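You operate a simulated robot arm through the tools that you are given. There is no shell and no other tool.

You run a simulated robot arm. Do the job below in one go: nothing can be reset, and whatever is moved stays where it is left.

## Task
Lock the Holdrek and Lammerby slat blocks in the blue frame.
Fine: Holdrek underneath, Lammerby on top; cover shut, latch at FIXED.

It is judged by the outcome, as a careful person would: the job done as asked, and still so three seconds after it is handed in. It fails if anything else is knocked over, pushed out of place, dropped, spilled or broken. Lids that push on must go on centred and level and be pressed home; caps that screw on are set level and turned clockwise until they are tight.

## Robot
A 7-joint arm with a two-finger parallel gripper, fixed in place. Base frame: the origin is at the foot of the arm, x ahead of it, y to its left, z up; the work surface is at about z = 850. Lengths are in mm, angles in rad, forces in N, time in s.
Its first joint turns from -2.897 to 2.897 rad. Payload 3.43 kg.
Tool frame: the origin (TCP) lies between the finger pads and is the grasp point; the fingertips stand 30 mm ahead of it; z points along the fingers, y is the line along which they close. The gripper opens to 94 mm. The fingers are 28 mm wide and 10 mm thick; the gripper's body (50 by 96 mm) begins 55 mm behind the TCP.
Orientation is that of the tool frame in the base frame, as [roll, pitch, yaw] about the fixed x, y, z axes, in that order (R = Rz(yaw) Ry(pitch) Rx(roll)). With the fingers straight down and closing along the base's y, the tool's x points along the base's -x, its y along +y and its z along -z.

## Interface
- The arm moves only by the tool arm_command. Its argument "targets" is one flat list of numbers, 7 for each row, row after row: the shift along the base's x, y, z in mm, then the turn, a rotation vector about the base's x, y, z in rad, then the opening, from 0 (shut) to 1 (fully open). In form: [dx, dy, dz, ax, ay, az, gripper, dx, dy, dz, ax, ay, az, gripper, ...]. A call has 1 to 20 rows; each row shifts and turns the commanded pose from where the row before left it. Each row takes 0.2 s and may step no farther than 50 mm and 0.15 rad from the row before; otherwise, or with a gripper value out of range, the whole call is refused. Where a pose cannot be reached the arm comes as near as it can. A force on the tool above 90 N (or 10 N above the force at the start of the call, whichever is more), or a blocked arm, ends the call early, and 0.2 s more pass. Each finger travels about 45 mm/s and halts on what it meets, pressing with about 36 N; the grip force reading is that of the motor and also rises with nothing between the fingers. The clock runs only during rows and for 0.2 s after the last one: add rows that do not move to give the fingers time. It gives the time, the measured TCP pose, the force on the tool (base axes), the opening and the grip force at its end, in the units of the frame above (readings bear some noise), with the torque about the TCP (base axes, N m) and any sound that the robot's microphone picked up.
- Cameras (640 x 400 px; columns grow to the right, rows downward): "scene" is fixed at [222.1, 650, 1625.6]; the picture's right is [-0.50, -0.87, 0.00], its down [-0.69, 0.40, -0.60] and it looks along [0.52, -0.30, -0.80] (base axes); focal length 219 px, centre (320, 200). "wrist" rides on the gripper at [76, 14, -102] in the tool frame; the picture's right is [-0.18, 0.98, 0.00], its down [-0.75, -0.14, -0.64] and it looks along [-0.63, -0.12, 0.77] (tool axes); focal length 243 px, centre (320, 200). There is no depth. A picture from a camera that has moved, and an enlarged one, comes with that camera's place and axes in the base frame and with its lens.
- snapshot(camera): a new picture of that camera. No time passes.
- close_up(camera, box): a new picture of the part [left, top, right, bottom] of that camera's present view, enlarged. No time passes.
- hand_in(): hands the job in; it is judged then, once.

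Places have to be worked out from the pictures, the camera data and where the tool is seen. Open the gripper and draw the arm clear of the work before you hand the job in, unless the task says otherwise.

The tools are called after "Request:" as name(argument=value, ...) on one line, values as JSON. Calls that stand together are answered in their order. arm_command: Moves the arm, as the interface text tells. Its arguments: {"type":"object","properties":{"targets":{"type":"array"}},"required":["targets"]} The other tools are called the same way: snapshot (camera) takes a picture; close_up (camera, box) takes an enlarged picture of a part of a camera's view; hand_in () hands the job in.

At the start:

```text
time_s: 0.0
tool_pos: [546.7, 368.6, 1311.3]
tcp_rot: [-3.142, -0.002, 3.141]
force: [0.4, 0.9, 0.4]
torque: [-0.02, -0.01, -0.02]
width: 93.9
finger_force: 0.1
```

scene: 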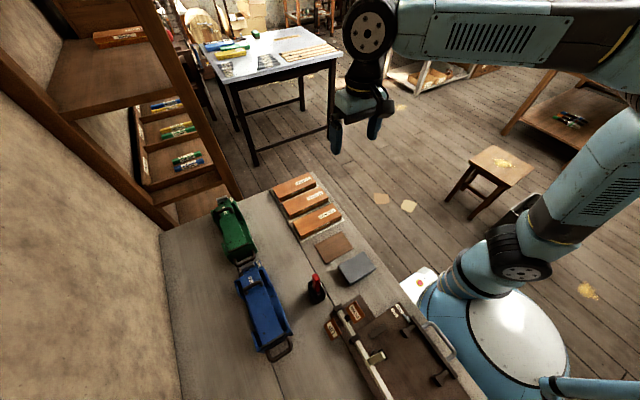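
wrist: 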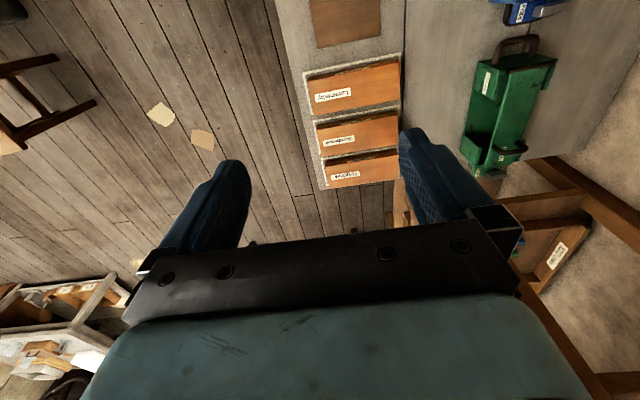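

The bench has a blue and a green frame, three labelled wooden slat blocks, and a device box lower right. I'll enlarge the views to read labels and see the frame mechanism.

Request:
close_up(camera="scene", box=[200, 170, 360, 270])

Request:
close_up(camera="scene", box=[220, 250, 320, 370])

Request:
close_up(camera="scene", box=[300, 260, 480, 400])

Request:
close_up(camera="wrist", box=[290, 0, 580, 200])

```text
4.00 times, centred on (280, 220) of scene
camera zoom: at [222.1, 650.0, 1625.6], right [-0.5, -0.87, 0.0], down [-0.69, 0.4, -0.6], along [0.52, -0.3, -0.8], focal length 877 px, centre (480, 120)
```

zoom: 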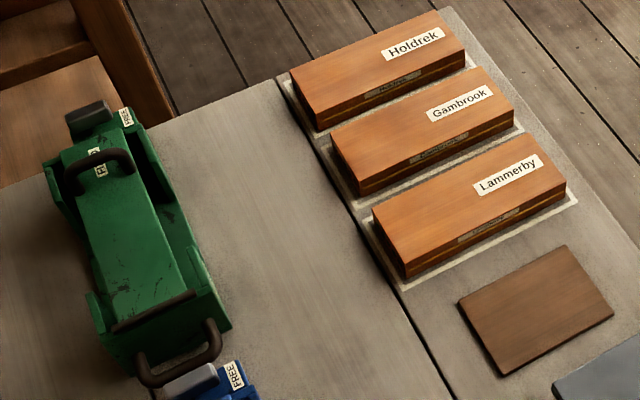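

```text
3.33 times, centred on (270, 310) of scene
camera zoom: at [222.1, 650.0, 1625.6], right [-0.5, -0.87, 0.0], down [-0.69, 0.4, -0.6], along [0.52, -0.3, -0.8], focal length 731 px, centre (487, -167)
```

zoom: 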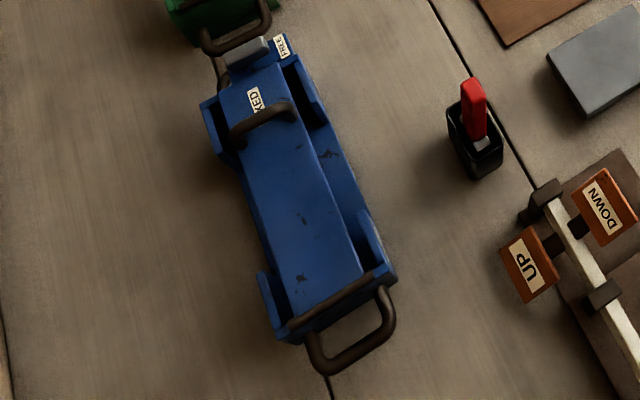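

```text
2.86 times, centred on (390, 330) of scene
camera zoom: at [222.1, 650.0, 1625.6], right [-0.5, -0.87, 0.0], down [-0.69, 0.4, -0.6], along [0.52, -0.3, -0.8], focal length 626 px, centre (120, -171)
```

zoom: 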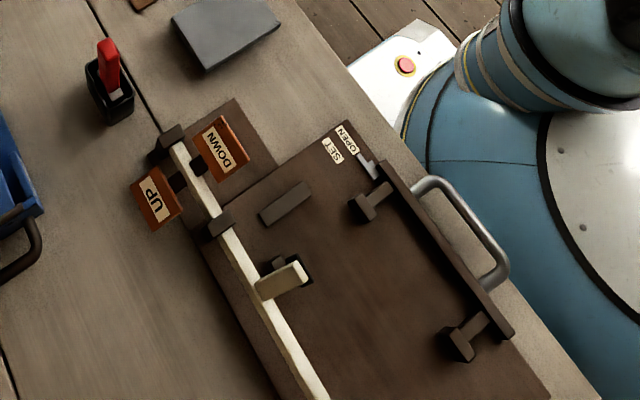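

```text
2.00 times, centred on (435, 100) of wrist
camera zoom: at [470.7, 384.1, 1415.2], right [0.18, 0.98, 0.0], down [0.75, -0.14, 0.64], along [0.63, -0.12, -0.77], focal length 485 px, centre (90, 400)
```

zoom: 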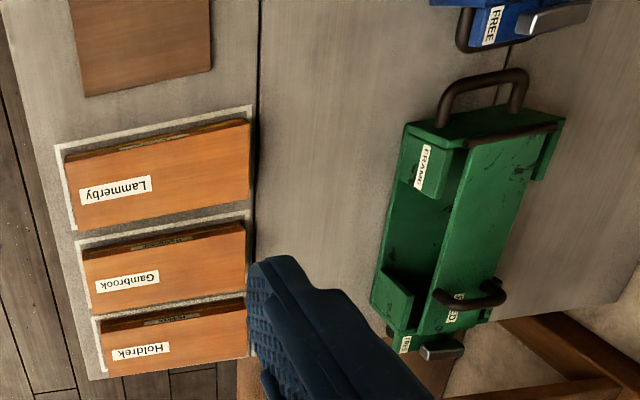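

The blue frame lies along x around (430, 730), and the three blocks sit around x 610–830, y 430. I'll move the wrist camera above the blue frame for a closer look.

Request:
arm_command(targets=[-24, 36, -22, 0, 0, 0, 1, -24, 36, -22, 0, 0, 0, 1, -24, 36, -22, 0, 0, 0, 1, -24, 36, -22, 0, 0, 0, 1, -24, 36, -22, 0, 0, 0, 1, -24, 36, -22, 0, 0, 0, 1, -24, 36, -22, 0, 0, 0, 1, -24, 36, -22, 0, 0, 0, 1, -24, 36, -22, 0, 0, 0, 1])

Request:
snapshot(camera="wrist")

Request:
snapshot(camera="scene")

```text
time_s: 2.0
tool_pos: [329.8, 693.5, 1113.4]
tcp_rot: [-3.141, -0.001, 3.141]
force: [0.7, -1.5, 0.0]
torque: [0.06, 0.01, 0.0]
width: 94.2
finger_force: 0.0
```

```text
taken
camera wrist: at [254.3, 708.4, 1216.6], right [0.18, 0.98, 0.0], down [0.75, -0.14, 0.64], along [0.63, -0.12, -0.77], focal length 243 px, centre (320, 200)
```

wrist: 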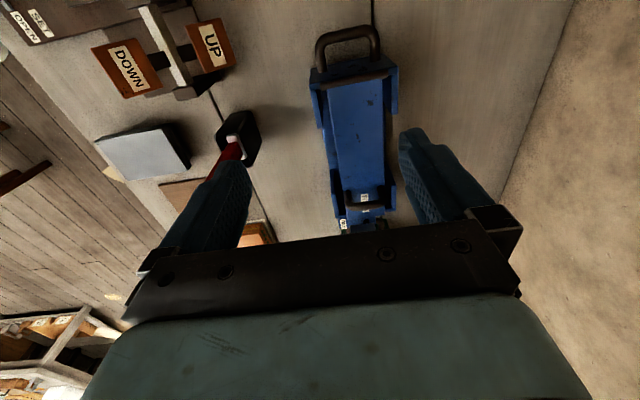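

```text
taken
```

scene: 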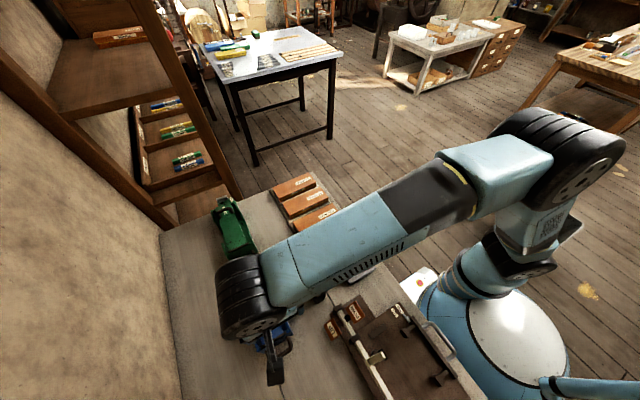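

The wrist picture's down direction is +x, so the latch end is hidden. I'll move to larger x to view the frame's latch end and the cover.

Request:
arm_command(targets=[48, 6, -8, 0, 0, 0, 1, 48, 6, -8, 0, 0, 0, 1, 48, 6, -8, 0, 0, 0, 1, 48, 6, -8, 0, 0, 0, 1, 48, 6, -8, 0, 0, 0, 1, 48, 6, -8, 0, 0, 0, 1])

Request:
snapshot(camera="wrist")

Request:
close_up(camera="wrist", box=[240, 0, 420, 220])

Request:
close_up(camera="scene", box=[200, 240, 320, 380])

```text
time_s: 3.4
tool_pos: [619.2, 727.6, 1065.4]
tcp_rot: [-3.14, -0.001, 3.141]
force: [-0.5, -0.1, 0.9]
torque: [-0.03, -0.03, 0.0]
width: 93.8
finger_force: 0.0
```

```text
taken
camera wrist: at [543.0, 743.2, 1168.3], right [0.18, 0.98, 0.0], down [0.75, -0.14, 0.64], along [0.63, -0.12, -0.77], focal length 243 px, centre (320, 200)
```

wrist: 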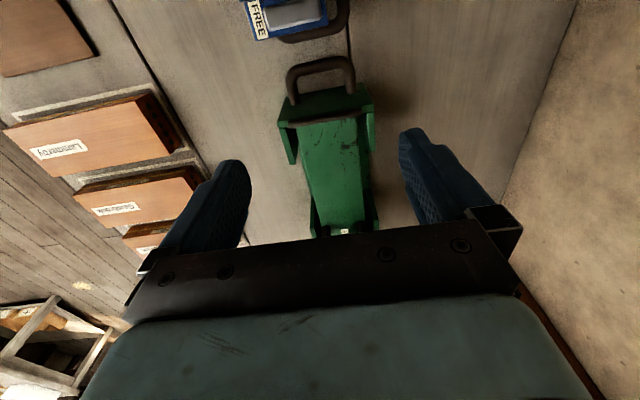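

```text
1.82 times, centred on (330, 110) of wrist
camera zoom: at [543.0, 743.2, 1168.3], right [0.18, 0.98, 0.0], down [0.75, -0.14, 0.64], along [0.63, -0.12, -0.77], focal length 441 px, centre (302, 364)
```

zoom: 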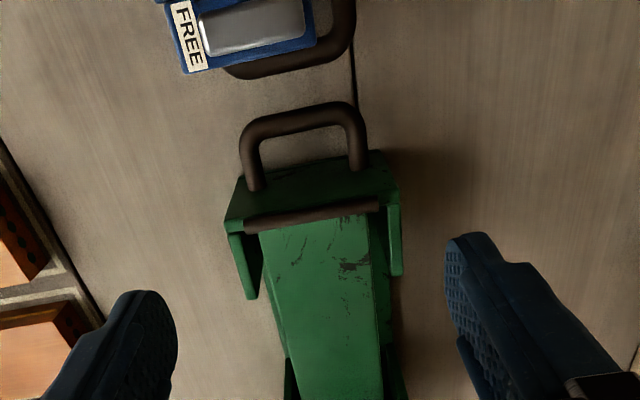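

```text
2.86 times, centred on (260, 310) of scene
camera zoom: at [222.1, 650.0, 1625.6], right [-0.5, -0.87, 0.0], down [-0.69, 0.4, -0.6], along [0.52, -0.3, -0.8], focal length 626 px, centre (491, -114)
```

zoom: 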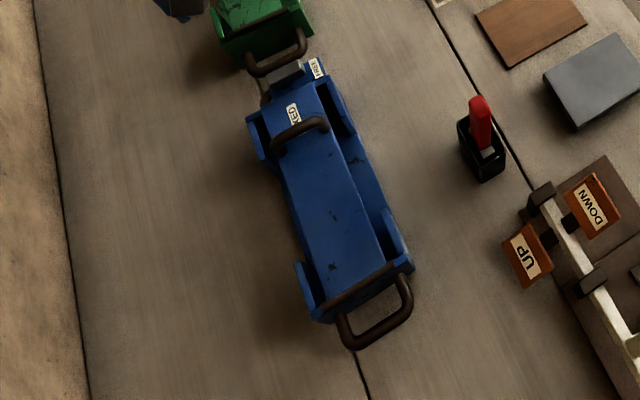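

I overshot; the latch end is near x≈560, just at the edge of view. I'll step back about 90 mm in x and lower for a clear look.

Request:
arm_command(targets=[-45, 0, -10, 0, 0, 0, 1, -45, 0, -10, 0, 0, 0, 1])

Request:
snapshot(camera="wrist")

Request:
close_up(camera="wrist", box=[240, 0, 420, 220])

```text
time_s: 4.0
tool_pos: [528.6, 729.1, 1043.9]
tcp_rot: [-3.141, 0.001, 3.14]
force: [0.4, 0.1, -0.2]
torque: [0.06, 0.05, -0.02]
width: 94.1
finger_force: 0.0
```

```text
taken
camera wrist: at [453.1, 745.0, 1148.5], right [0.18, 0.98, 0.0], down [0.75, -0.14, 0.64], along [0.63, -0.12, -0.77], focal length 243 px, centre (320, 200)
```

wrist: 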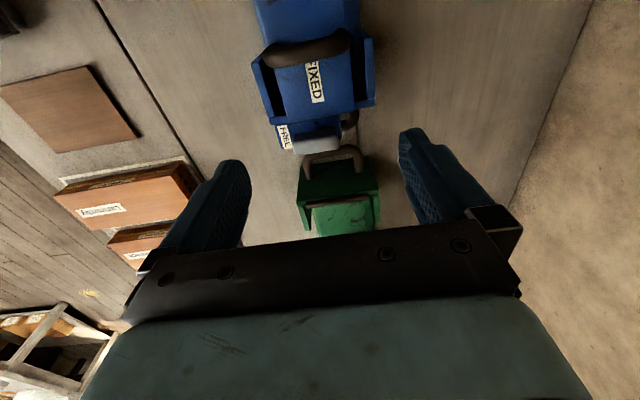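

```text
1.82 times, centred on (330, 110) of wrist
camera zoom: at [453.1, 745.0, 1148.5], right [0.18, 0.98, 0.0], down [0.75, -0.14, 0.64], along [0.63, -0.12, -0.77], focal length 441 px, centre (302, 364)
```

zoom: 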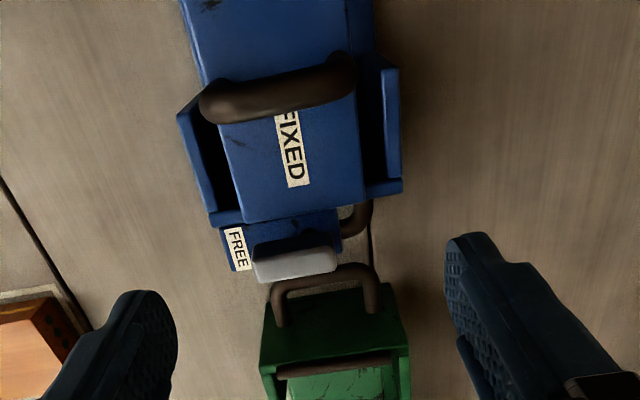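

The latch is a grey tab at the x≈560 end beside "FREE", with "FIXED" on the cover near the end. I'll swing the wrist 90° and look at the frame from its −y side.

Request:
arm_command(targets=[1, -10, 1, 0, 0, 0.1428, 1, 1, -10, 1, 0, 0, 0.1428, 1, 1, -10, 1, 0, 0, 0.1428, 1, 1, -10, 1, 0, 0, 0.1428, 1, 1, -10, 1, 0, 0, 0.1428, 1, 1, -10, 1, 0, 0, 0.1428, 1, 1, -10, 1, 0, 0, 0.1428, 1, 1, -10, 1, 0, 0, 0.1428, 1, 1, -10, 1, 0, 0, 0.1428, 1, 1, -10, 1, 0, 0, 0.1428, 1, 1, -10, 1, 0, 0, 0.1428, 1])

Request:
snapshot(camera="wrist")

Request:
close_up(camera="wrist", box=[220, 60, 440, 240])

```text
time_s: 6.4
tool_pos: [539.3, 619.1, 1058.0]
tcp_rot: [-3.141, 0.002, -1.57]
force: [0.0, -0.1, 0.2]
torque: [-0.02, 0.01, -0.01]
width: 94.0
finger_force: 0.0
```

```text
taken
camera wrist: at [525.6, 543.5, 1161.3], right [-0.98, 0.18, 0.0], down [0.14, 0.75, 0.64], along [0.12, 0.63, -0.77], focal length 243 px, centre (320, 200)
```

wrist: 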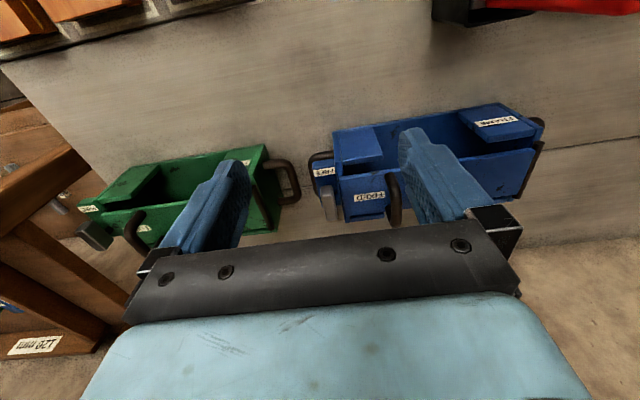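

```text
2.22 times, centred on (330, 150) of wrist
camera zoom: at [525.6, 543.5, 1161.3], right [-0.98, 0.18, 0.0], down [0.14, 0.75, 0.64], along [0.12, 0.63, -0.77], focal length 539 px, centre (298, 311)
```

zoom: 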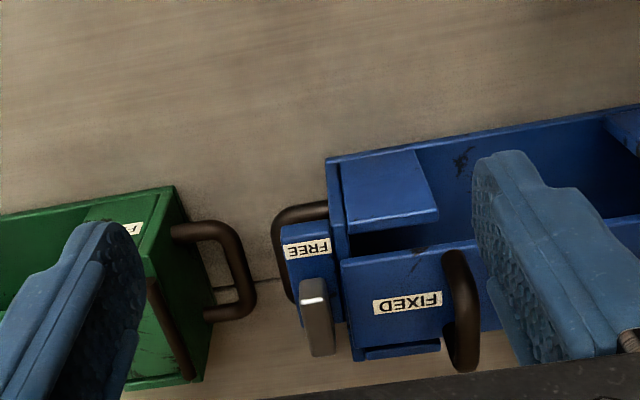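

I'll enlarge on the latch and on the rest of the frame in this view.

Request:
close_up(camera="wrist", box=[300, 140, 400, 230])

Request:
close_up(camera="wrist", box=[420, 80, 560, 220])

Request:
close_up(camera="wrist", box=[60, 130, 310, 260])

Request:
close_up(camera="scene", box=[190, 180, 300, 370])

```text
4.44 times, centred on (350, 185) of wrist
camera zoom: at [525.6, 543.5, 1161.3], right [-0.98, 0.18, 0.0], down [0.14, 0.75, 0.64], along [0.12, 0.63, -0.77], focal length 1078 px, centre (187, 267)
```

zoom: 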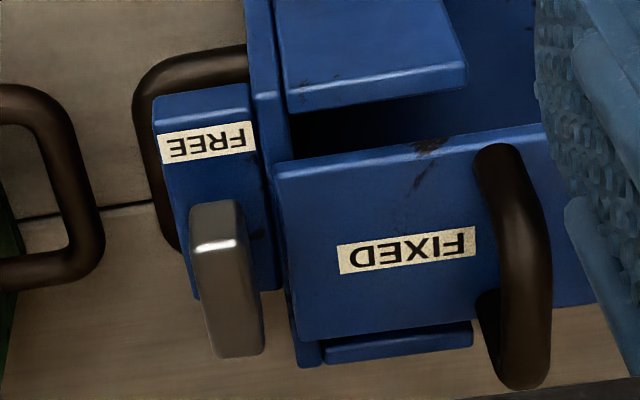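

```text
2.86 times, centred on (490, 150) of wrist
camera zoom: at [525.6, 543.5, 1161.3], right [-0.98, 0.18, 0.0], down [0.14, 0.75, 0.64], along [0.12, 0.63, -0.77], focal length 693 px, centre (-166, 343)
```

zoom: 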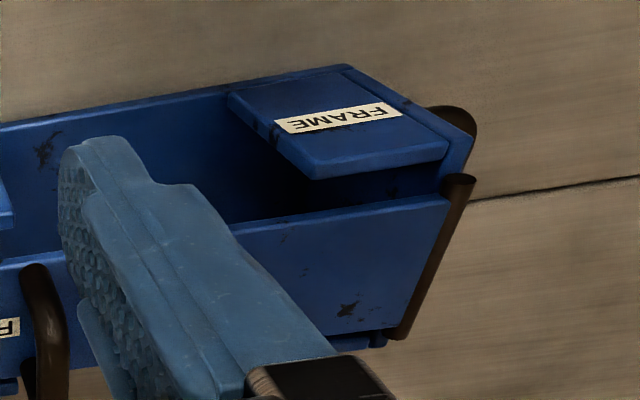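

```text
2.56 times, centred on (185, 195) of wrist
camera zoom: at [525.6, 543.5, 1161.3], right [-0.98, 0.18, 0.0], down [0.14, 0.75, 0.64], along [0.12, 0.63, -0.77], focal length 621 px, centre (666, 213)
```

zoom: 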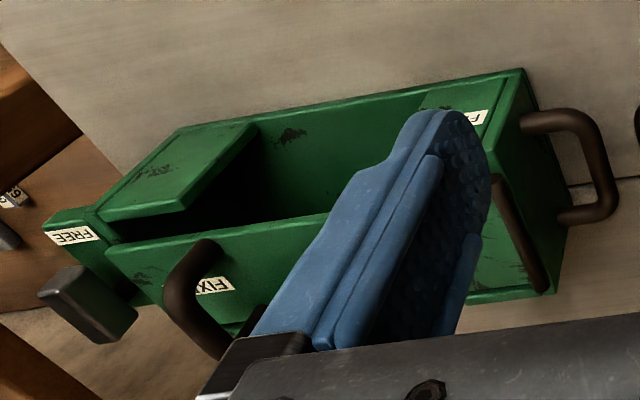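

```text
2.11 times, centred on (245, 275) of scene
camera zoom: at [222.1, 650.0, 1625.6], right [-0.5, -0.87, 0.0], down [-0.69, 0.4, -0.6], along [0.52, -0.3, -0.8], focal length 461 px, centre (478, 42)
```

zoom: 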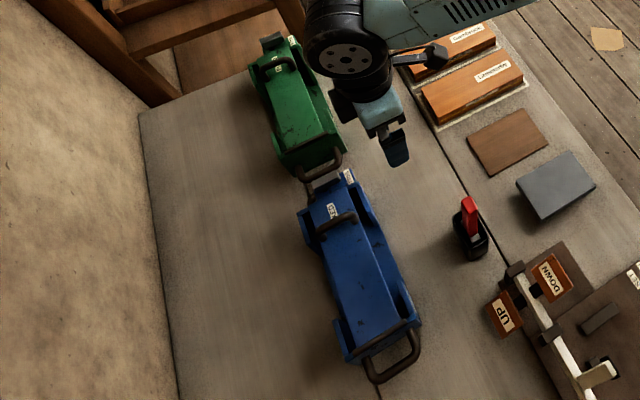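

The cover top sits near z≈942 and the grey latch bar at about (550, 723, 950), lying along y. I'll look straight down on it, keeping fingertips above z≈1010.

Request:
arm_command(targets=[6, 36, 0, 0, 0, 0, 1, 6, 36, 0, 0, 0, 0, 1, 6, 36, 0, 0, 0, 0, 1, 7, 39, 0, 0, 0, 0, 1])

Request:
snapshot(camera="wrist")

Request:
close_up(camera="wrist", box=[270, 10, 430, 110])

Request:
close_up(camera="wrist", box=[380, 0, 640, 160])

```text
time_s: 7.4
tool_pos: [566.0, 765.9, 1056.1]
tcp_rot: [3.141, 0.003, -1.573]
force: [0.1, -0.7, 2.5]
torque: [0.04, 0.01, -0.01]
width: 94.0
finger_force: 0.1
```

```text
taken
camera wrist: at [551.0, 690.1, 1159.5], right [-0.98, 0.19, 0.0], down [0.14, 0.75, 0.64], along [0.12, 0.63, -0.77], focal length 243 px, centre (320, 200)
```

wrist: 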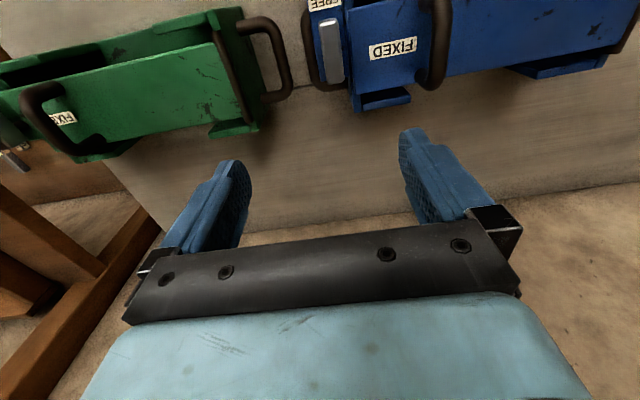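

```text
4.00 times, centred on (350, 60) of wrist
camera zoom: at [551.0, 690.1, 1159.5], right [-0.98, 0.19, 0.0], down [0.14, 0.75, 0.64], along [0.12, 0.63, -0.77], focal length 970 px, centre (200, 760)
```

zoom: 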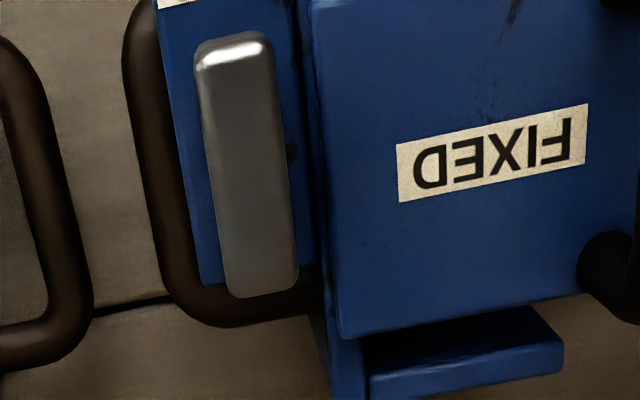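

```text
2.46 times, centred on (510, 80) of wrist
camera zoom: at [551.0, 690.1, 1159.5], right [-0.98, 0.19, 0.0], down [0.14, 0.75, 0.64], along [0.12, 0.63, -0.77], focal length 597 px, centre (-148, 495)
```

zoom: 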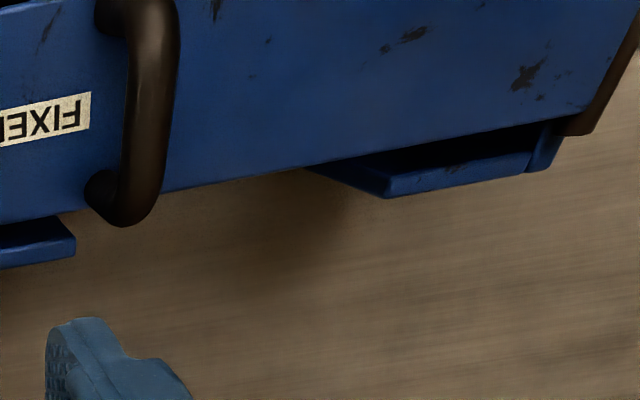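

The latch is a turn-button: bar along y at x≈548 pointing to FREE, to be turned over the cover toward FIXED. Now I'll inspect the blocks with the wrist camera.

Request:
arm_command(targets=[19, -36, 6, 0, 0, 0, 1, 19, -36, 6, 0, 0, 0, 1, 19, -36, 6, 0, 0, 0, 1, 19, -36, 6, 0, 0, 0, 1, 19, -36, 6, 0, 0, 0, 1, 19, -36, 6, 0, 0, 0, 1, 19, -36, 6, 0, 0, 0, 1, 19, -36, 6, 0, 0, 0, 1])

Request:
snapshot(camera="wrist")

Request:
close_up(camera="wrist", box=[200, 0, 500, 190])

Request:
close_up(camera="scene", box=[220, 240, 310, 370])

```text
time_s: 9.2
tool_pos: [716.4, 477.5, 1103.1]
tcp_rot: [-3.141, 0.0, -1.571]
force: [-0.1, 0.2, 0.5]
torque: [-0.04, -0.02, 0.0]
width: 94.1
finger_force: 0.0
```

```text
taken
camera wrist: at [701.7, 402.9, 1207.9], right [-0.98, 0.18, 0.0], down [0.14, 0.75, 0.64], along [0.12, 0.63, -0.77], focal length 243 px, centre (320, 200)
```

wrist: 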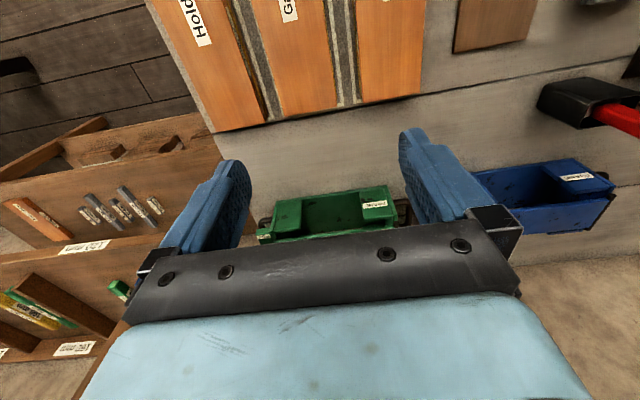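

```text
2.11 times, centred on (350, 95) of wrist
camera zoom: at [701.7, 402.9, 1207.9], right [-0.98, 0.18, 0.0], down [0.14, 0.75, 0.64], along [0.12, 0.63, -0.77], focal length 511 px, centre (257, 421)
```

zoom: 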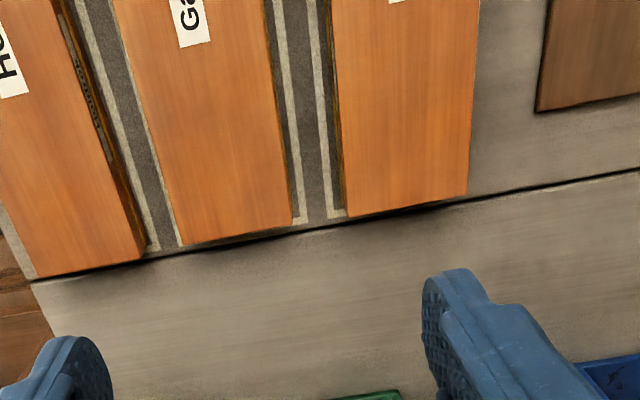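

```text
3.08 times, centred on (265, 305) of scene
camera zoom: at [222.1, 650.0, 1625.6], right [-0.5, -0.87, 0.0], down [-0.69, 0.4, -0.6], along [0.52, -0.3, -0.8], focal length 674 px, centre (489, -123)
```

zoom: 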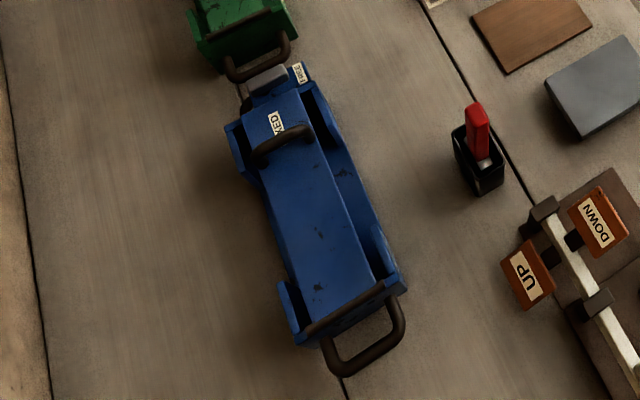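

I need the camera farther toward −y to see whole blocks.

Request:
arm_command(targets=[0, -45, 0, 0, 0, 0, 1, 0, -45, 0, 0, 0, 0, 1, 0, -40, 0, 0, 0, 0, 1])

Request:
snapshot(camera="wrist")

Request:
close_up(camera="wrist", box=[140, 0, 480, 190])

Request:
close_up(camera="scene", box=[260, 160, 360, 250])

```text
time_s: 10.0
tool_pos: [716.6, 349.7, 1106.4]
tcp_rot: [-3.142, 0.0, -1.569]
force: [-0.9, -0.1, -1.8]
torque: [-0.04, -0.01, -0.02]
width: 94.2
finger_force: 0.0
```

```text
taken
camera wrist: at [702.0, 274.8, 1209.8], right [-0.98, 0.18, 0.0], down [0.14, 0.75, 0.64], along [0.12, 0.63, -0.77], focal length 243 px, centre (320, 200)
```

wrist: 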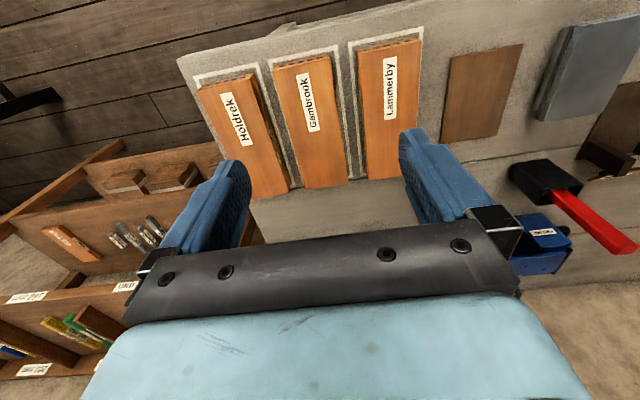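

```text
1.88 times, centred on (310, 95) of wrist
camera zoom: at [702.0, 274.8, 1209.8], right [-0.98, 0.18, 0.0], down [0.14, 0.75, 0.64], along [0.12, 0.63, -0.77], focal length 457 px, centre (339, 398)
```

zoom: 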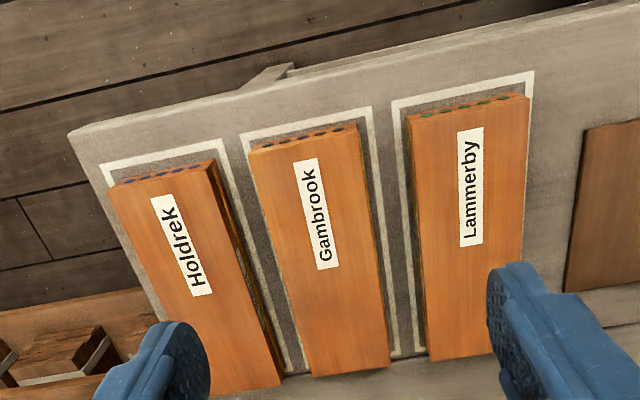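

```text
4.44 times, centred on (310, 205) of scene
camera zoom: at [222.1, 650.0, 1625.6], right [-0.5, -0.87, 0.0], down [-0.69, 0.4, -0.6], along [0.52, -0.3, -0.8], focal length 974 px, centre (364, 178)
```

zoom: 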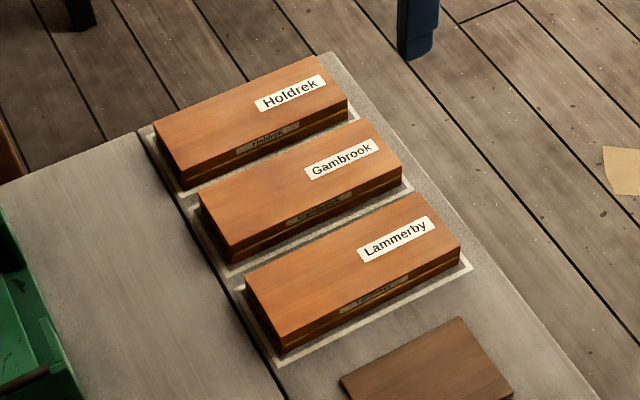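

Blocks: Holdrek centre ≈(836, 425), Lammerby ≈(631, 424), about 73×187 mm and 28 mm tall. First the cover: its handle bar is near (478, 728, 967), the hinge near x≈326. I'll go above the handle with fingers closing along y.

Request:
arm_command(targets=[-21.6, 34.4, -3, 0, 0, -0.1428, 1, -21.6, 34.4, -3, 0, 0, -0.1428, 1, -21.6, 34.4, -3, 0, 0, -0.1428, 1, -21.6, 34.4, -3, 0, 0, -0.1428, 1, -21.6, 34.4, -3, 0, 0, -0.1428, 1, -21.6, 34.4, -3, 0, 0, -0.1428, 1, -21.6, 34.4, -3, 0, 0, -0.1428, 1, -21.6, 34.4, -3, 0, 0, -0.1428, 1, -21.6, 34.4, -3, 0, 0, -0.1428, 1, -21.6, 34.4, -3, 0, 0, -0.1428, 1, -21.6, 34.4, -3, 0, 0, -0.1428, 1])

Request:
snapshot(camera="wrist")

Request:
close_up(camera="wrist", box=[230, 0, 430, 220])

Request:
snapshot(camera="scene")

```text
time_s: 12.4
tool_pos: [481.8, 726.5, 1069.6]
tcp_rot: [3.141, -0.001, 3.138]
force: [0.1, -0.1, 0.2]
torque: [0.06, 0.07, -0.03]
width: 93.8
finger_force: 0.0
```

```text
taken
camera wrist: at [404.9, 742.5, 1174.2], right [0.19, 0.98, 0.0], down [0.75, -0.14, 0.64], along [0.63, -0.12, -0.77], focal length 243 px, centre (320, 200)
```

wrist: 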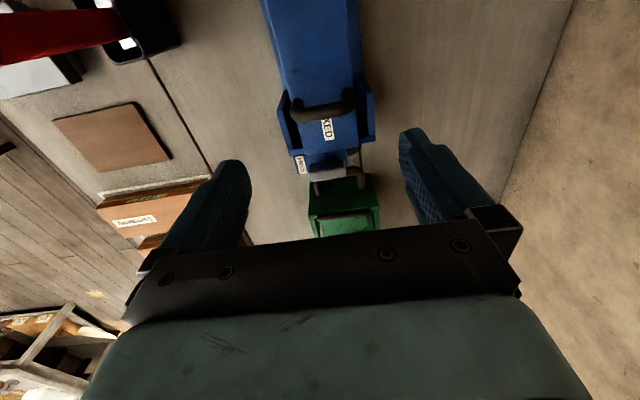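

```text
1.82 times, centred on (330, 110) of wrist
camera zoom: at [404.9, 742.5, 1174.2], right [0.19, 0.98, 0.0], down [0.75, -0.14, 0.64], along [0.63, -0.12, -0.77], focal length 441 px, centre (302, 364)
```

zoom: 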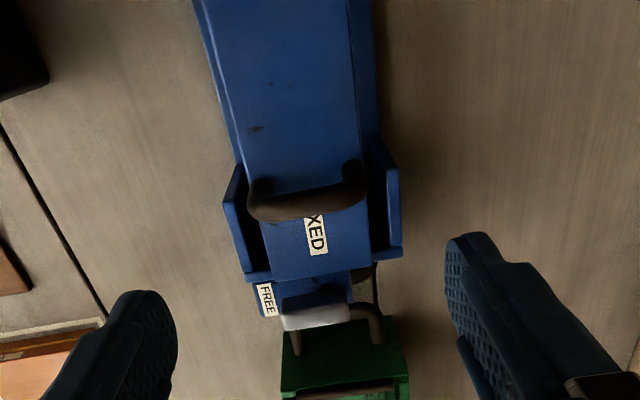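

```text
taken
```

scene: 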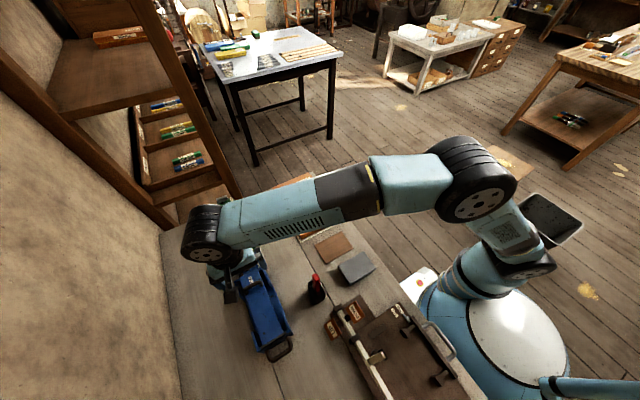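

Bar confirmed near (478.5, ~730, 967). Descending so the bar sits ~20 mm below the TCP, fingertips about 15 mm above the cover, then checking.

Request:
arm_command(targets=[-0.6, 3.5, -30, 0, 0, 0, 1, 0, 0, -30, 0, 0, 0, 1, 0, 0, -20, 0, 0, 0, 1, 0, 0, 0, 0, 0, 0, 1])

Request:
close_up(camera="wrist", box=[200, 60, 460, 240])

Request:
close_up(camera="scene", box=[170, 210, 310, 370])

```text
time_s: 13.4
tool_pos: [478.3, 728.7, 990.5]
tcp_rot: [3.14, 0.001, -3.141]
force: [0.0, -0.4, -0.3]
torque: [-0.02, 0.05, 0.02]
width: 94.3
finger_force: 0.1
```

```text
2.22 times, centred on (330, 150) of wrist
camera zoom: at [402.2, 745.2, 1095.0], right [0.18, 0.98, 0.0], down [0.75, -0.14, 0.64], along [0.63, -0.12, -0.77], focal length 539 px, centre (298, 311)
```

zoom: 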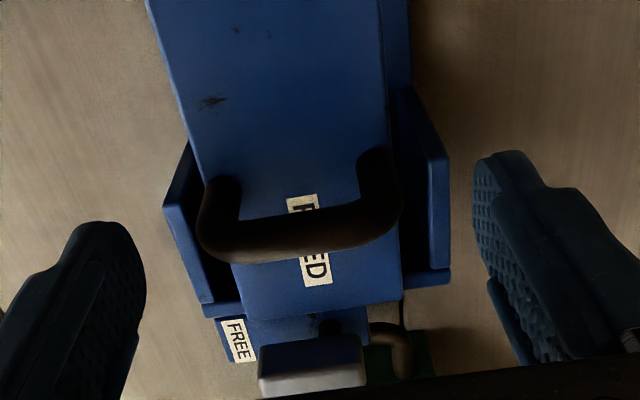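

```text
2.50 times, centred on (240, 290) of scene
camera zoom: at [222.1, 650.0, 1625.6], right [-0.5, -0.87, 0.0], down [-0.69, 0.4, -0.6], along [0.52, -0.3, -0.8], focal length 548 px, centre (520, -25)
```

zoom: 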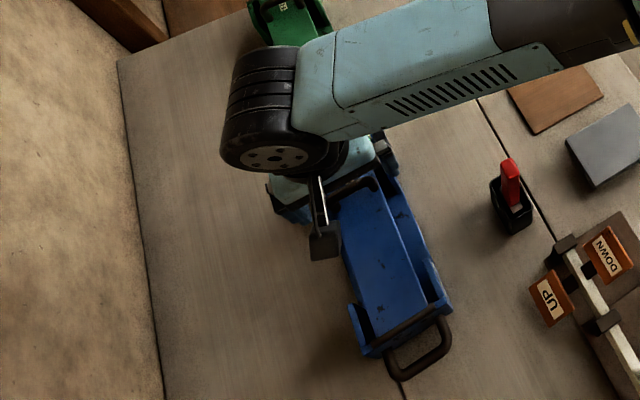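

The handle (≈56 mm wide) is centred between the fingers. Closing on it.

Request:
arm_command(targets=[0, 0, 0, 0, 0, 0, 0.3, 0, 0, 0, 0, 0, 0, 0.3, 0, 0, 0, 0, 0, 0, 0.3, 0, 0, 0, 0, 0, 0, 0.3, 0, 0, 0, 0, 0, 0, 0.3])

Request:
close_up(camera="wrist", box=[200, 60, 460, 240])

```text
time_s: 14.6
tool_pos: [478.8, 730.8, 991.1]
tcp_rot: [3.141, 0.0, 3.141]
force: [2.3, 8.1, 0.4]
torque: [0.81, -0.14, -0.26]
width: 57.9
finger_force: 35.6
```

```text
2.22 times, centred on (330, 150) of wrist
camera zoom: at [402.3, 745.6, 1095.1], right [0.18, 0.98, 0.0], down [0.75, -0.14, 0.64], along [0.63, -0.12, -0.77], focal length 539 px, centre (298, 311)
```

zoom: 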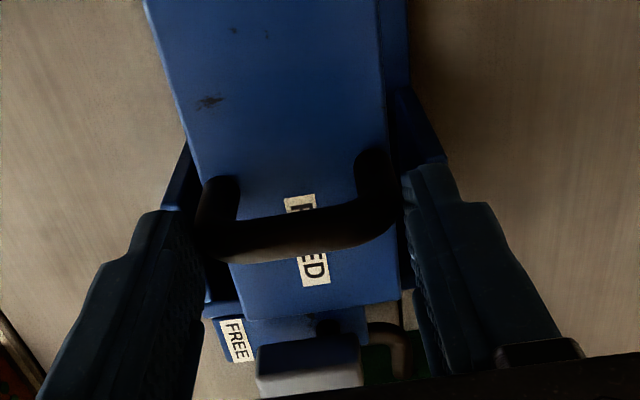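

Grip is on the handle (57.9 mm). I'll lift along an arc about the hinge for the first 20° and check forces.

Request:
arm_command(targets=[-3.9, 1, 13.3, 0, -0.0349, 0, 0.3, -5.0, 0.5, 12.8, 0, -0.0349, 0, 0.3, -6.2, 0, 12.5, 0, -0.0349, 0, 0.3, -7.2, 0, 11.9, 0, -0.0349, 0, 0.3, 0, 0, 0, 0, 0, 0, 0.3])

Request:
snapshot(camera="scene")

Request:
snapshot(camera="wrist")

```text
time_s: 15.8
tool_pos: [456.0, 731.5, 1041.3]
tcp_rot: [3.141, 0.138, -3.141]
force: [-0.6, -0.3, -0.8]
torque: [0.02, -0.01, 0.0]
width: 28.1
finger_force: 0.1
```

```text
taken
```

scene: 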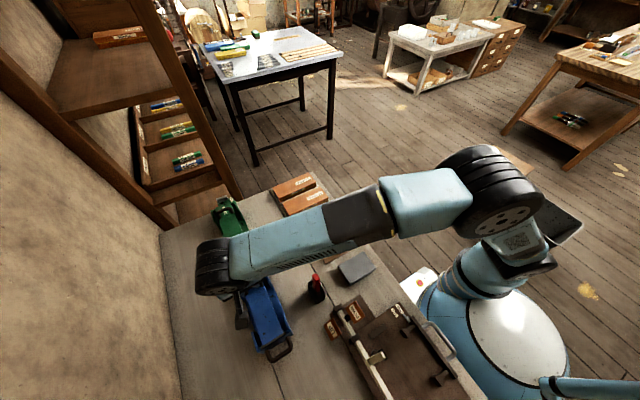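

```text
taken
camera wrist: at [366.3, 746.6, 1134.8], right [0.18, 0.98, 0.03], down [0.66, -0.14, 0.74], along [0.73, -0.12, -0.67], focal length 243 px, centre (320, 200)
```

wrist: 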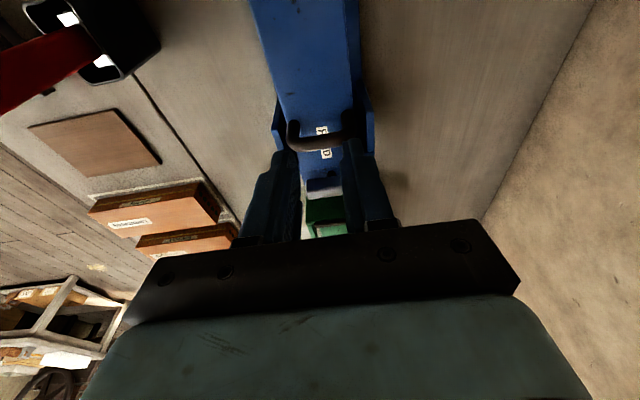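

The fingers slipped off the handle's rounded ends, and the cover dropped back shut as before. I'll re-grip by straddling the straight bar along x, so I turn the wrist 90° above it.

Request:
arm_command(targets=[0, 0, 22, 0, 0.1396, 0, 1, 2.1, 0, 0, 0, 0, 0.1428, 1, 2.1, 0, 0, 0, 0, 0.1428, 1, 2.1, 0, 0, 0, 0, 0.1428, 1, 2.1, 0, 0, 0, 0, 0.1428, 1, 2.1, 0, 0, 0, 0, 0.1428, 1, 2.1, 0, 0, 0, 0, 0.1428, 1, 2.1, 0, 0, 0, 0, 0.1428, 1, 2.1, 0, 0, 0, 0, 0.1428, 1, 2.1, 0, 0, 0, 0, 0.1428, 1, 2.1, 0, 0, 0, 0, 0.1428, 1, 2.1, -0.5, 0, 0, 0, 0.1428, 1])

Request:
snapshot(camera="wrist")

Request:
close_up(camera="scene", box=[170, 210, 310, 370])

```text
time_s: 18.4
tool_pos: [479.2, 730.4, 1064.4]
tcp_rot: [-3.141, 0.0, -1.569]
force: [-0.4, 0.2, -0.7]
torque: [0.01, -0.02, -0.01]
width: 94.0
finger_force: 0.0
```

```text
taken
camera wrist: at [465.2, 655.7, 1167.5], right [-0.98, 0.18, 0.0], down [0.14, 0.75, 0.64], along [0.12, 0.63, -0.77], focal length 243 px, centre (320, 200)
```

wrist: 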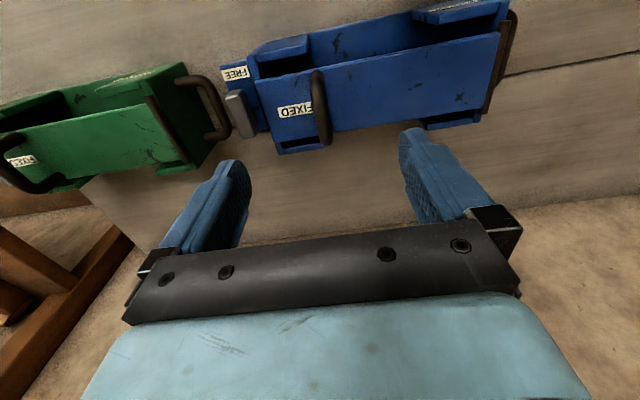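

```text
2.50 times, centred on (240, 290) of scene
camera zoom: at [222.1, 650.0, 1625.6], right [-0.5, -0.87, 0.0], down [-0.69, 0.4, -0.6], along [0.52, -0.3, -0.8], focal length 548 px, centre (520, -25)
```

zoom: 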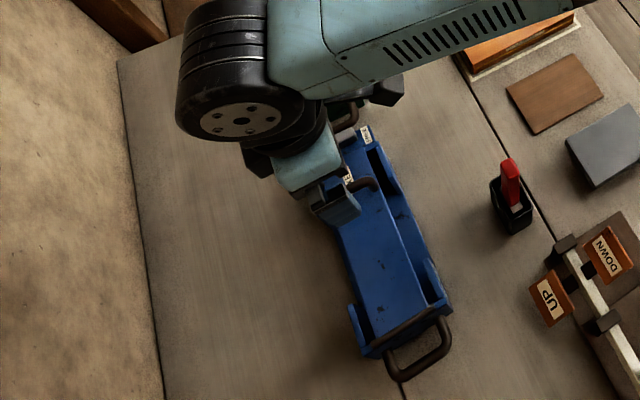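

The cover is back in place unchanged. I'll narrow the gripper to about 50 mm, to clear the latch bar, and descend over the handle bar.

Request:
arm_command(targets=[0, 0, 0, 0, 0, 0, 0.5, 0, 0, -20, 0, 0, 0, 0.5, 0, 0, -25, 0, 0, 0, 0.5, 0, 0, -25, 0, 0, 0, 0.5, 0, 0, -12, 0, 0, 0, 0.5, 0, 0, 0, 0, 0, 0, 0.5])

Request:
close_up(camera="wrist", box=[200, 60, 460, 240])

Request:
close_up(camera="scene", box=[200, 240, 300, 340])

```text
time_s: 19.8
tool_pos: [480.4, 731.3, 982.2]
tcp_rot: [-3.141, -0.001, -1.57]
force: [-0.1, -0.4, -0.2]
torque: [0.03, 0.04, 0.01]
width: 47.2
finger_force: 0.1
```

```text
2.22 times, centred on (330, 150) of wrist
camera zoom: at [464.9, 656.1, 1086.0], right [-0.98, 0.18, 0.0], down [0.14, 0.75, 0.64], along [0.12, 0.63, -0.77], focal length 539 px, centre (298, 311)
```

zoom: 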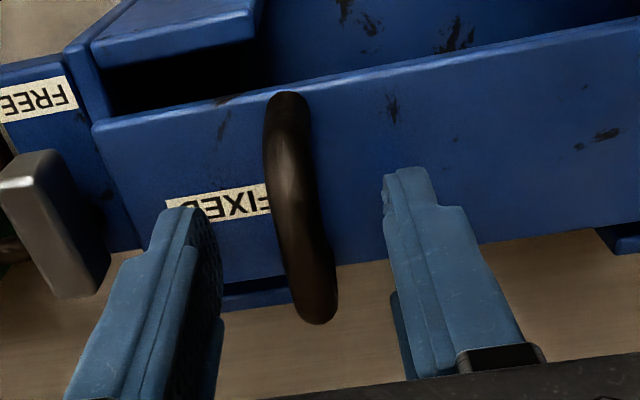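

```text
4.00 times, centred on (250, 290) of scene
camera zoom: at [222.1, 650.0, 1625.6], right [-0.5, -0.87, 0.0], down [-0.69, 0.4, -0.6], along [0.52, -0.3, -0.8], focal length 877 px, centre (600, -160)
```

zoom: 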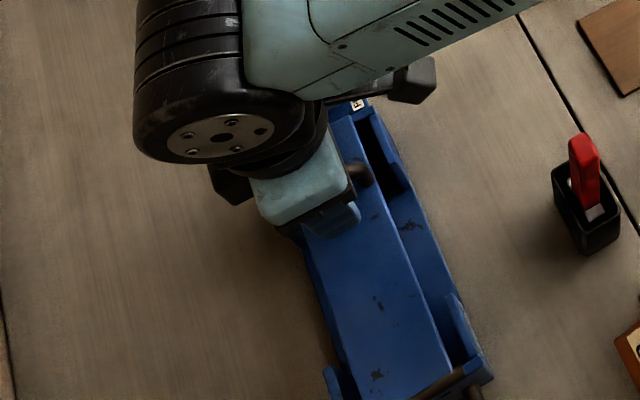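

Fingers straddle the bar well. Closing on it.

Request:
arm_command(targets=[0, 0, 0, 0, 0, 0, 0, 0, 0, 0, 0, 0, 0, 0, 0, 0, 0, 0, 0, 0, 0, 0, 0, 0, 0, 0, 0, 0])

Request:
close_up(camera="wrist", box=[200, 60, 460, 240])

```text
time_s: 20.8
tool_pos: [477.4, 732.5, 982.2]
tcp_rot: [3.141, 0.001, -1.571]
force: [-8.0, 0.8, -0.2]
torque: [-0.18, 0.11, -0.15]
width: 11.5
finger_force: 36.0
```

```text
2.22 times, centred on (330, 150) of wrist
camera zoom: at [464.2, 656.3, 1086.2], right [-0.98, 0.18, 0.0], down [0.14, 0.75, 0.64], along [0.12, 0.63, -0.77], focal length 539 px, centre (298, 311)
```

zoom: 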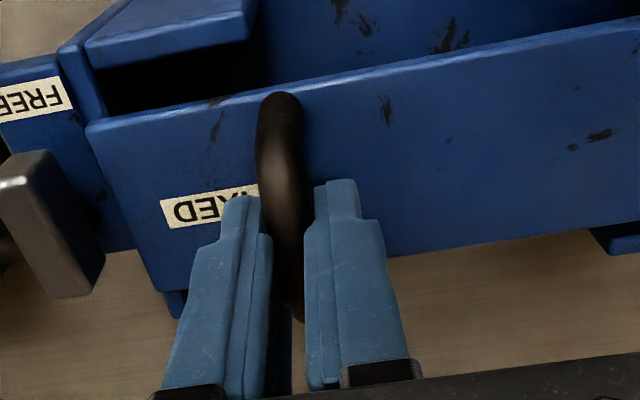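

Good grip on the bar (11.5 mm). Lifting along the arc for the first 20° again.

Request:
arm_command(targets=[-5.4, 0, 13.3, 0, -0.0349, 0, 0, -4.7, 0, 12.7, 0, -0.0349, 0, 0, -5.9, 0, 12.3, 0, -0.0349, 0, 0, -6.9, 0, 11.8, 0, -0.0349, 0, 0, 0, 0, 0, 0, 0, 0, 0])

Request:
snapshot(camera="wrist")

Request:
close_up(camera="scene", box=[170, 210, 310, 370])

```text
time_s: 22.0
tool_pos: [457.1, 731.0, 1031.5]
tcp_rot: [-3.002, -0.001, -1.572]
force: [-4.1, -3.0, -1.4]
torque: [0.27, 0.14, -0.25]
width: 11.5
finger_force: 36.1
```

```text
taken
camera wrist: at [428.6, 656.1, 1132.2], right [-0.97, 0.18, -0.14], down [0.05, 0.75, 0.66], along [0.22, 0.63, -0.74], focal length 243 px, centre (320, 200)
```

wrist: 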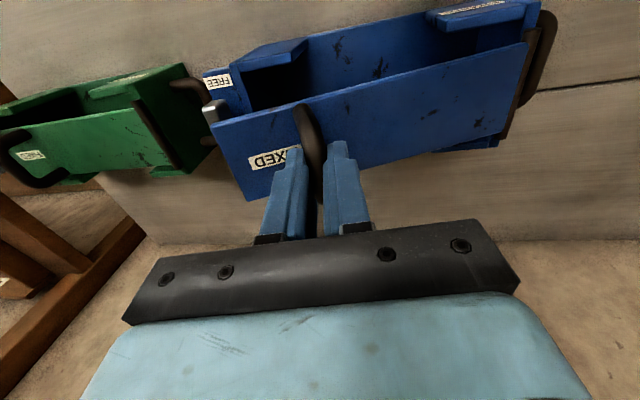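

```text
2.50 times, centred on (240, 290) of scene
camera zoom: at [222.1, 650.0, 1625.6], right [-0.5, -0.87, 0.0], down [-0.69, 0.4, -0.6], along [0.52, -0.3, -0.8], focal length 548 px, centre (520, -25)
```

zoom: 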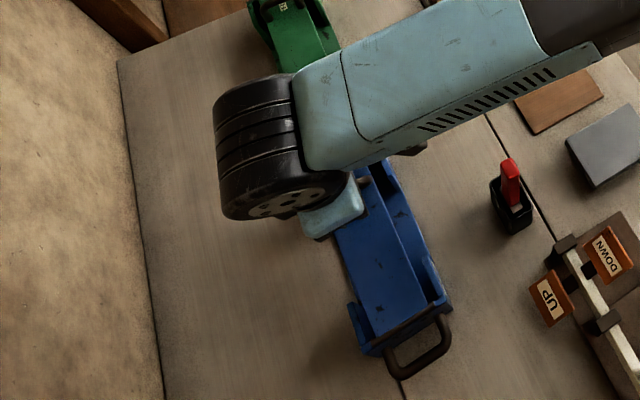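

The cover is rising with the grip holding. Continuing to about 60°.

Request:
arm_command(targets=[-7.9, 0, 11.1, 0, -0.0349, 0, 0, -8.8, 0, 10.4, 0, -0.0349, 0, 0, -9.7, 0, 9.7, 0, -0.0349, 0, 0, -10.5, 0, 8.8, 0, -0.0349, 0, 0, -11.3, 0, 7.8, 0, -0.0349, 0, 0, -11.9, 0, 6.9, 0, -0.0349, 0, 0, -12.5, 0, 5.8, 0, -0.0349, 0, 0, -12.9, 0, 4.8, 0, -0.0349, 0, 0])

Request:
snapshot(camera="wrist")

Request:
snapshot(camera="scene")

```text
time_s: 23.8
tool_pos: [371.1, 731.7, 1098.0]
tcp_rot: [-2.724, 0.0, -1.571]
force: [-2.2, -0.8, 0.3]
torque: [0.27, 0.26, 0.01]
width: 11.3
finger_force: 36.6
```

```text
taken
camera wrist: at [315.8, 656.2, 1186.3], right [-0.9, 0.18, -0.4], down [-0.13, 0.75, 0.64], along [0.42, 0.63, -0.65], focal length 243 px, centre (320, 200)
```

wrist: 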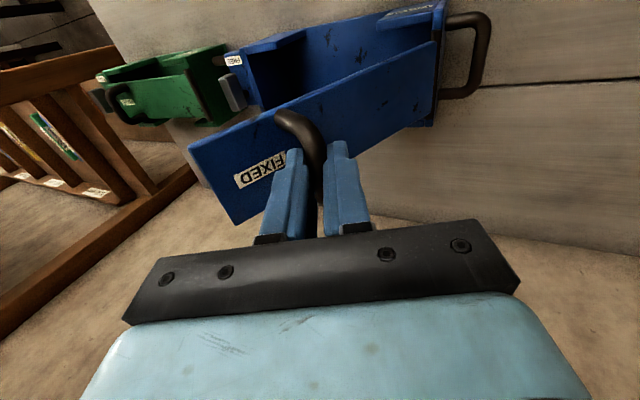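

```text
taken
```

scene: 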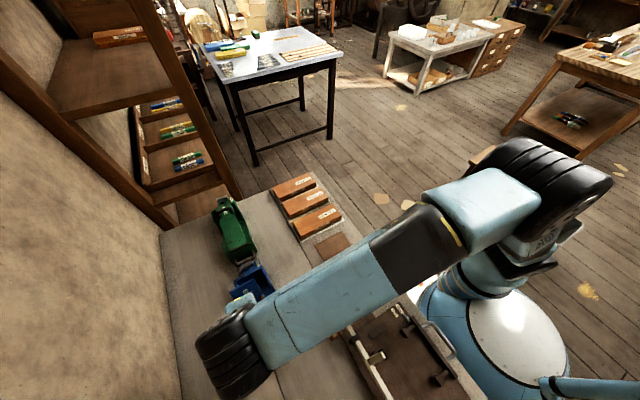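

Forces are tiny and the arc fits. Continuing to about 90°.

Request:
arm_command(targets=[-13.4, 0, 3.6, 0, -0.0349, 0, 0, -13.5, 0, 2.5, 0, -0.0349, 0, 0, -13.8, 0, 1.2, 0, -0.0349, 0, 0, -13.8, 0, 0.1, 0, -0.0349, 0, 0, -13.8, 0, -1.2, 0, -0.0349, 0, 0, -13.7, 0, -2.2, 0, -0.0349, 0, 0])

Request:
snapshot(camera="wrist")

Request:
snapshot(camera="scene")

```text
time_s: 25.2
tool_pos: [289.7, 731.8, 1102.0]
tcp_rot: [-2.514, 0.001, -1.571]
force: [0.3, -0.8, 0.6]
torque: [0.28, 0.19, -0.13]
width: 11.2
finger_force: 36.4
```

```text
taken
camera wrist: at [216.5, 656.4, 1177.4], right [-0.8, 0.18, -0.58], down [-0.26, 0.75, 0.6], along [0.55, 0.63, -0.55], focal length 243 px, centre (320, 200)
```

wrist: 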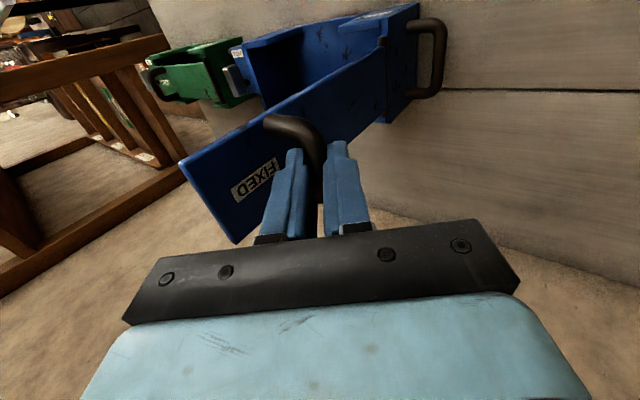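

```text
taken
```

scene: 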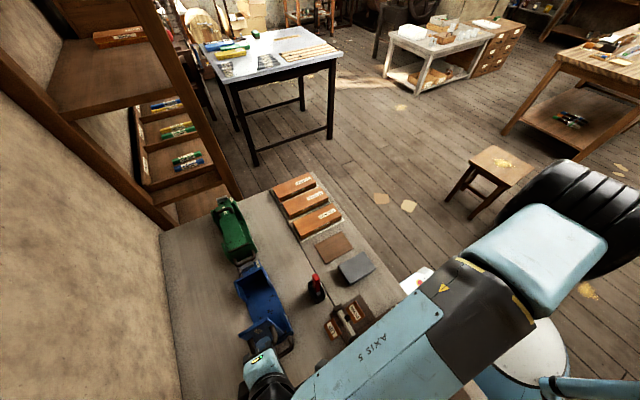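

Cover is vertical. I'll ease past vertical to ~100° and feel for the stop.

Request:
arm_command(targets=[-13.4, 0, -3.4, 0, -0.0349, 0, 0, -13, 0, -4.6, 0, -0.0349, 0, 0])

Request:
close_up(camera="scene", box=[200, 250, 320, 390])

```text
time_s: 25.8
tool_pos: [260.8, 731.1, 1094.1]
tcp_rot: [-2.443, 0.001, -1.572]
force: [-2.3, -0.1, 2.8]
torque: [0.7, 0.04, 0.06]
width: 11.5
finger_force: 35.6
```

```text
2.86 times, centred on (260, 320) of scene
camera zoom: at [222.1, 650.0, 1625.6], right [-0.5, -0.87, 0.0], down [-0.69, 0.4, -0.6], along [0.52, -0.3, -0.8], focal length 626 px, centre (491, -143)
```

zoom: 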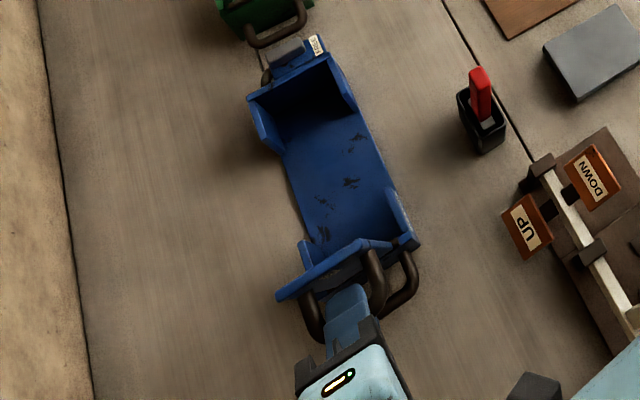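

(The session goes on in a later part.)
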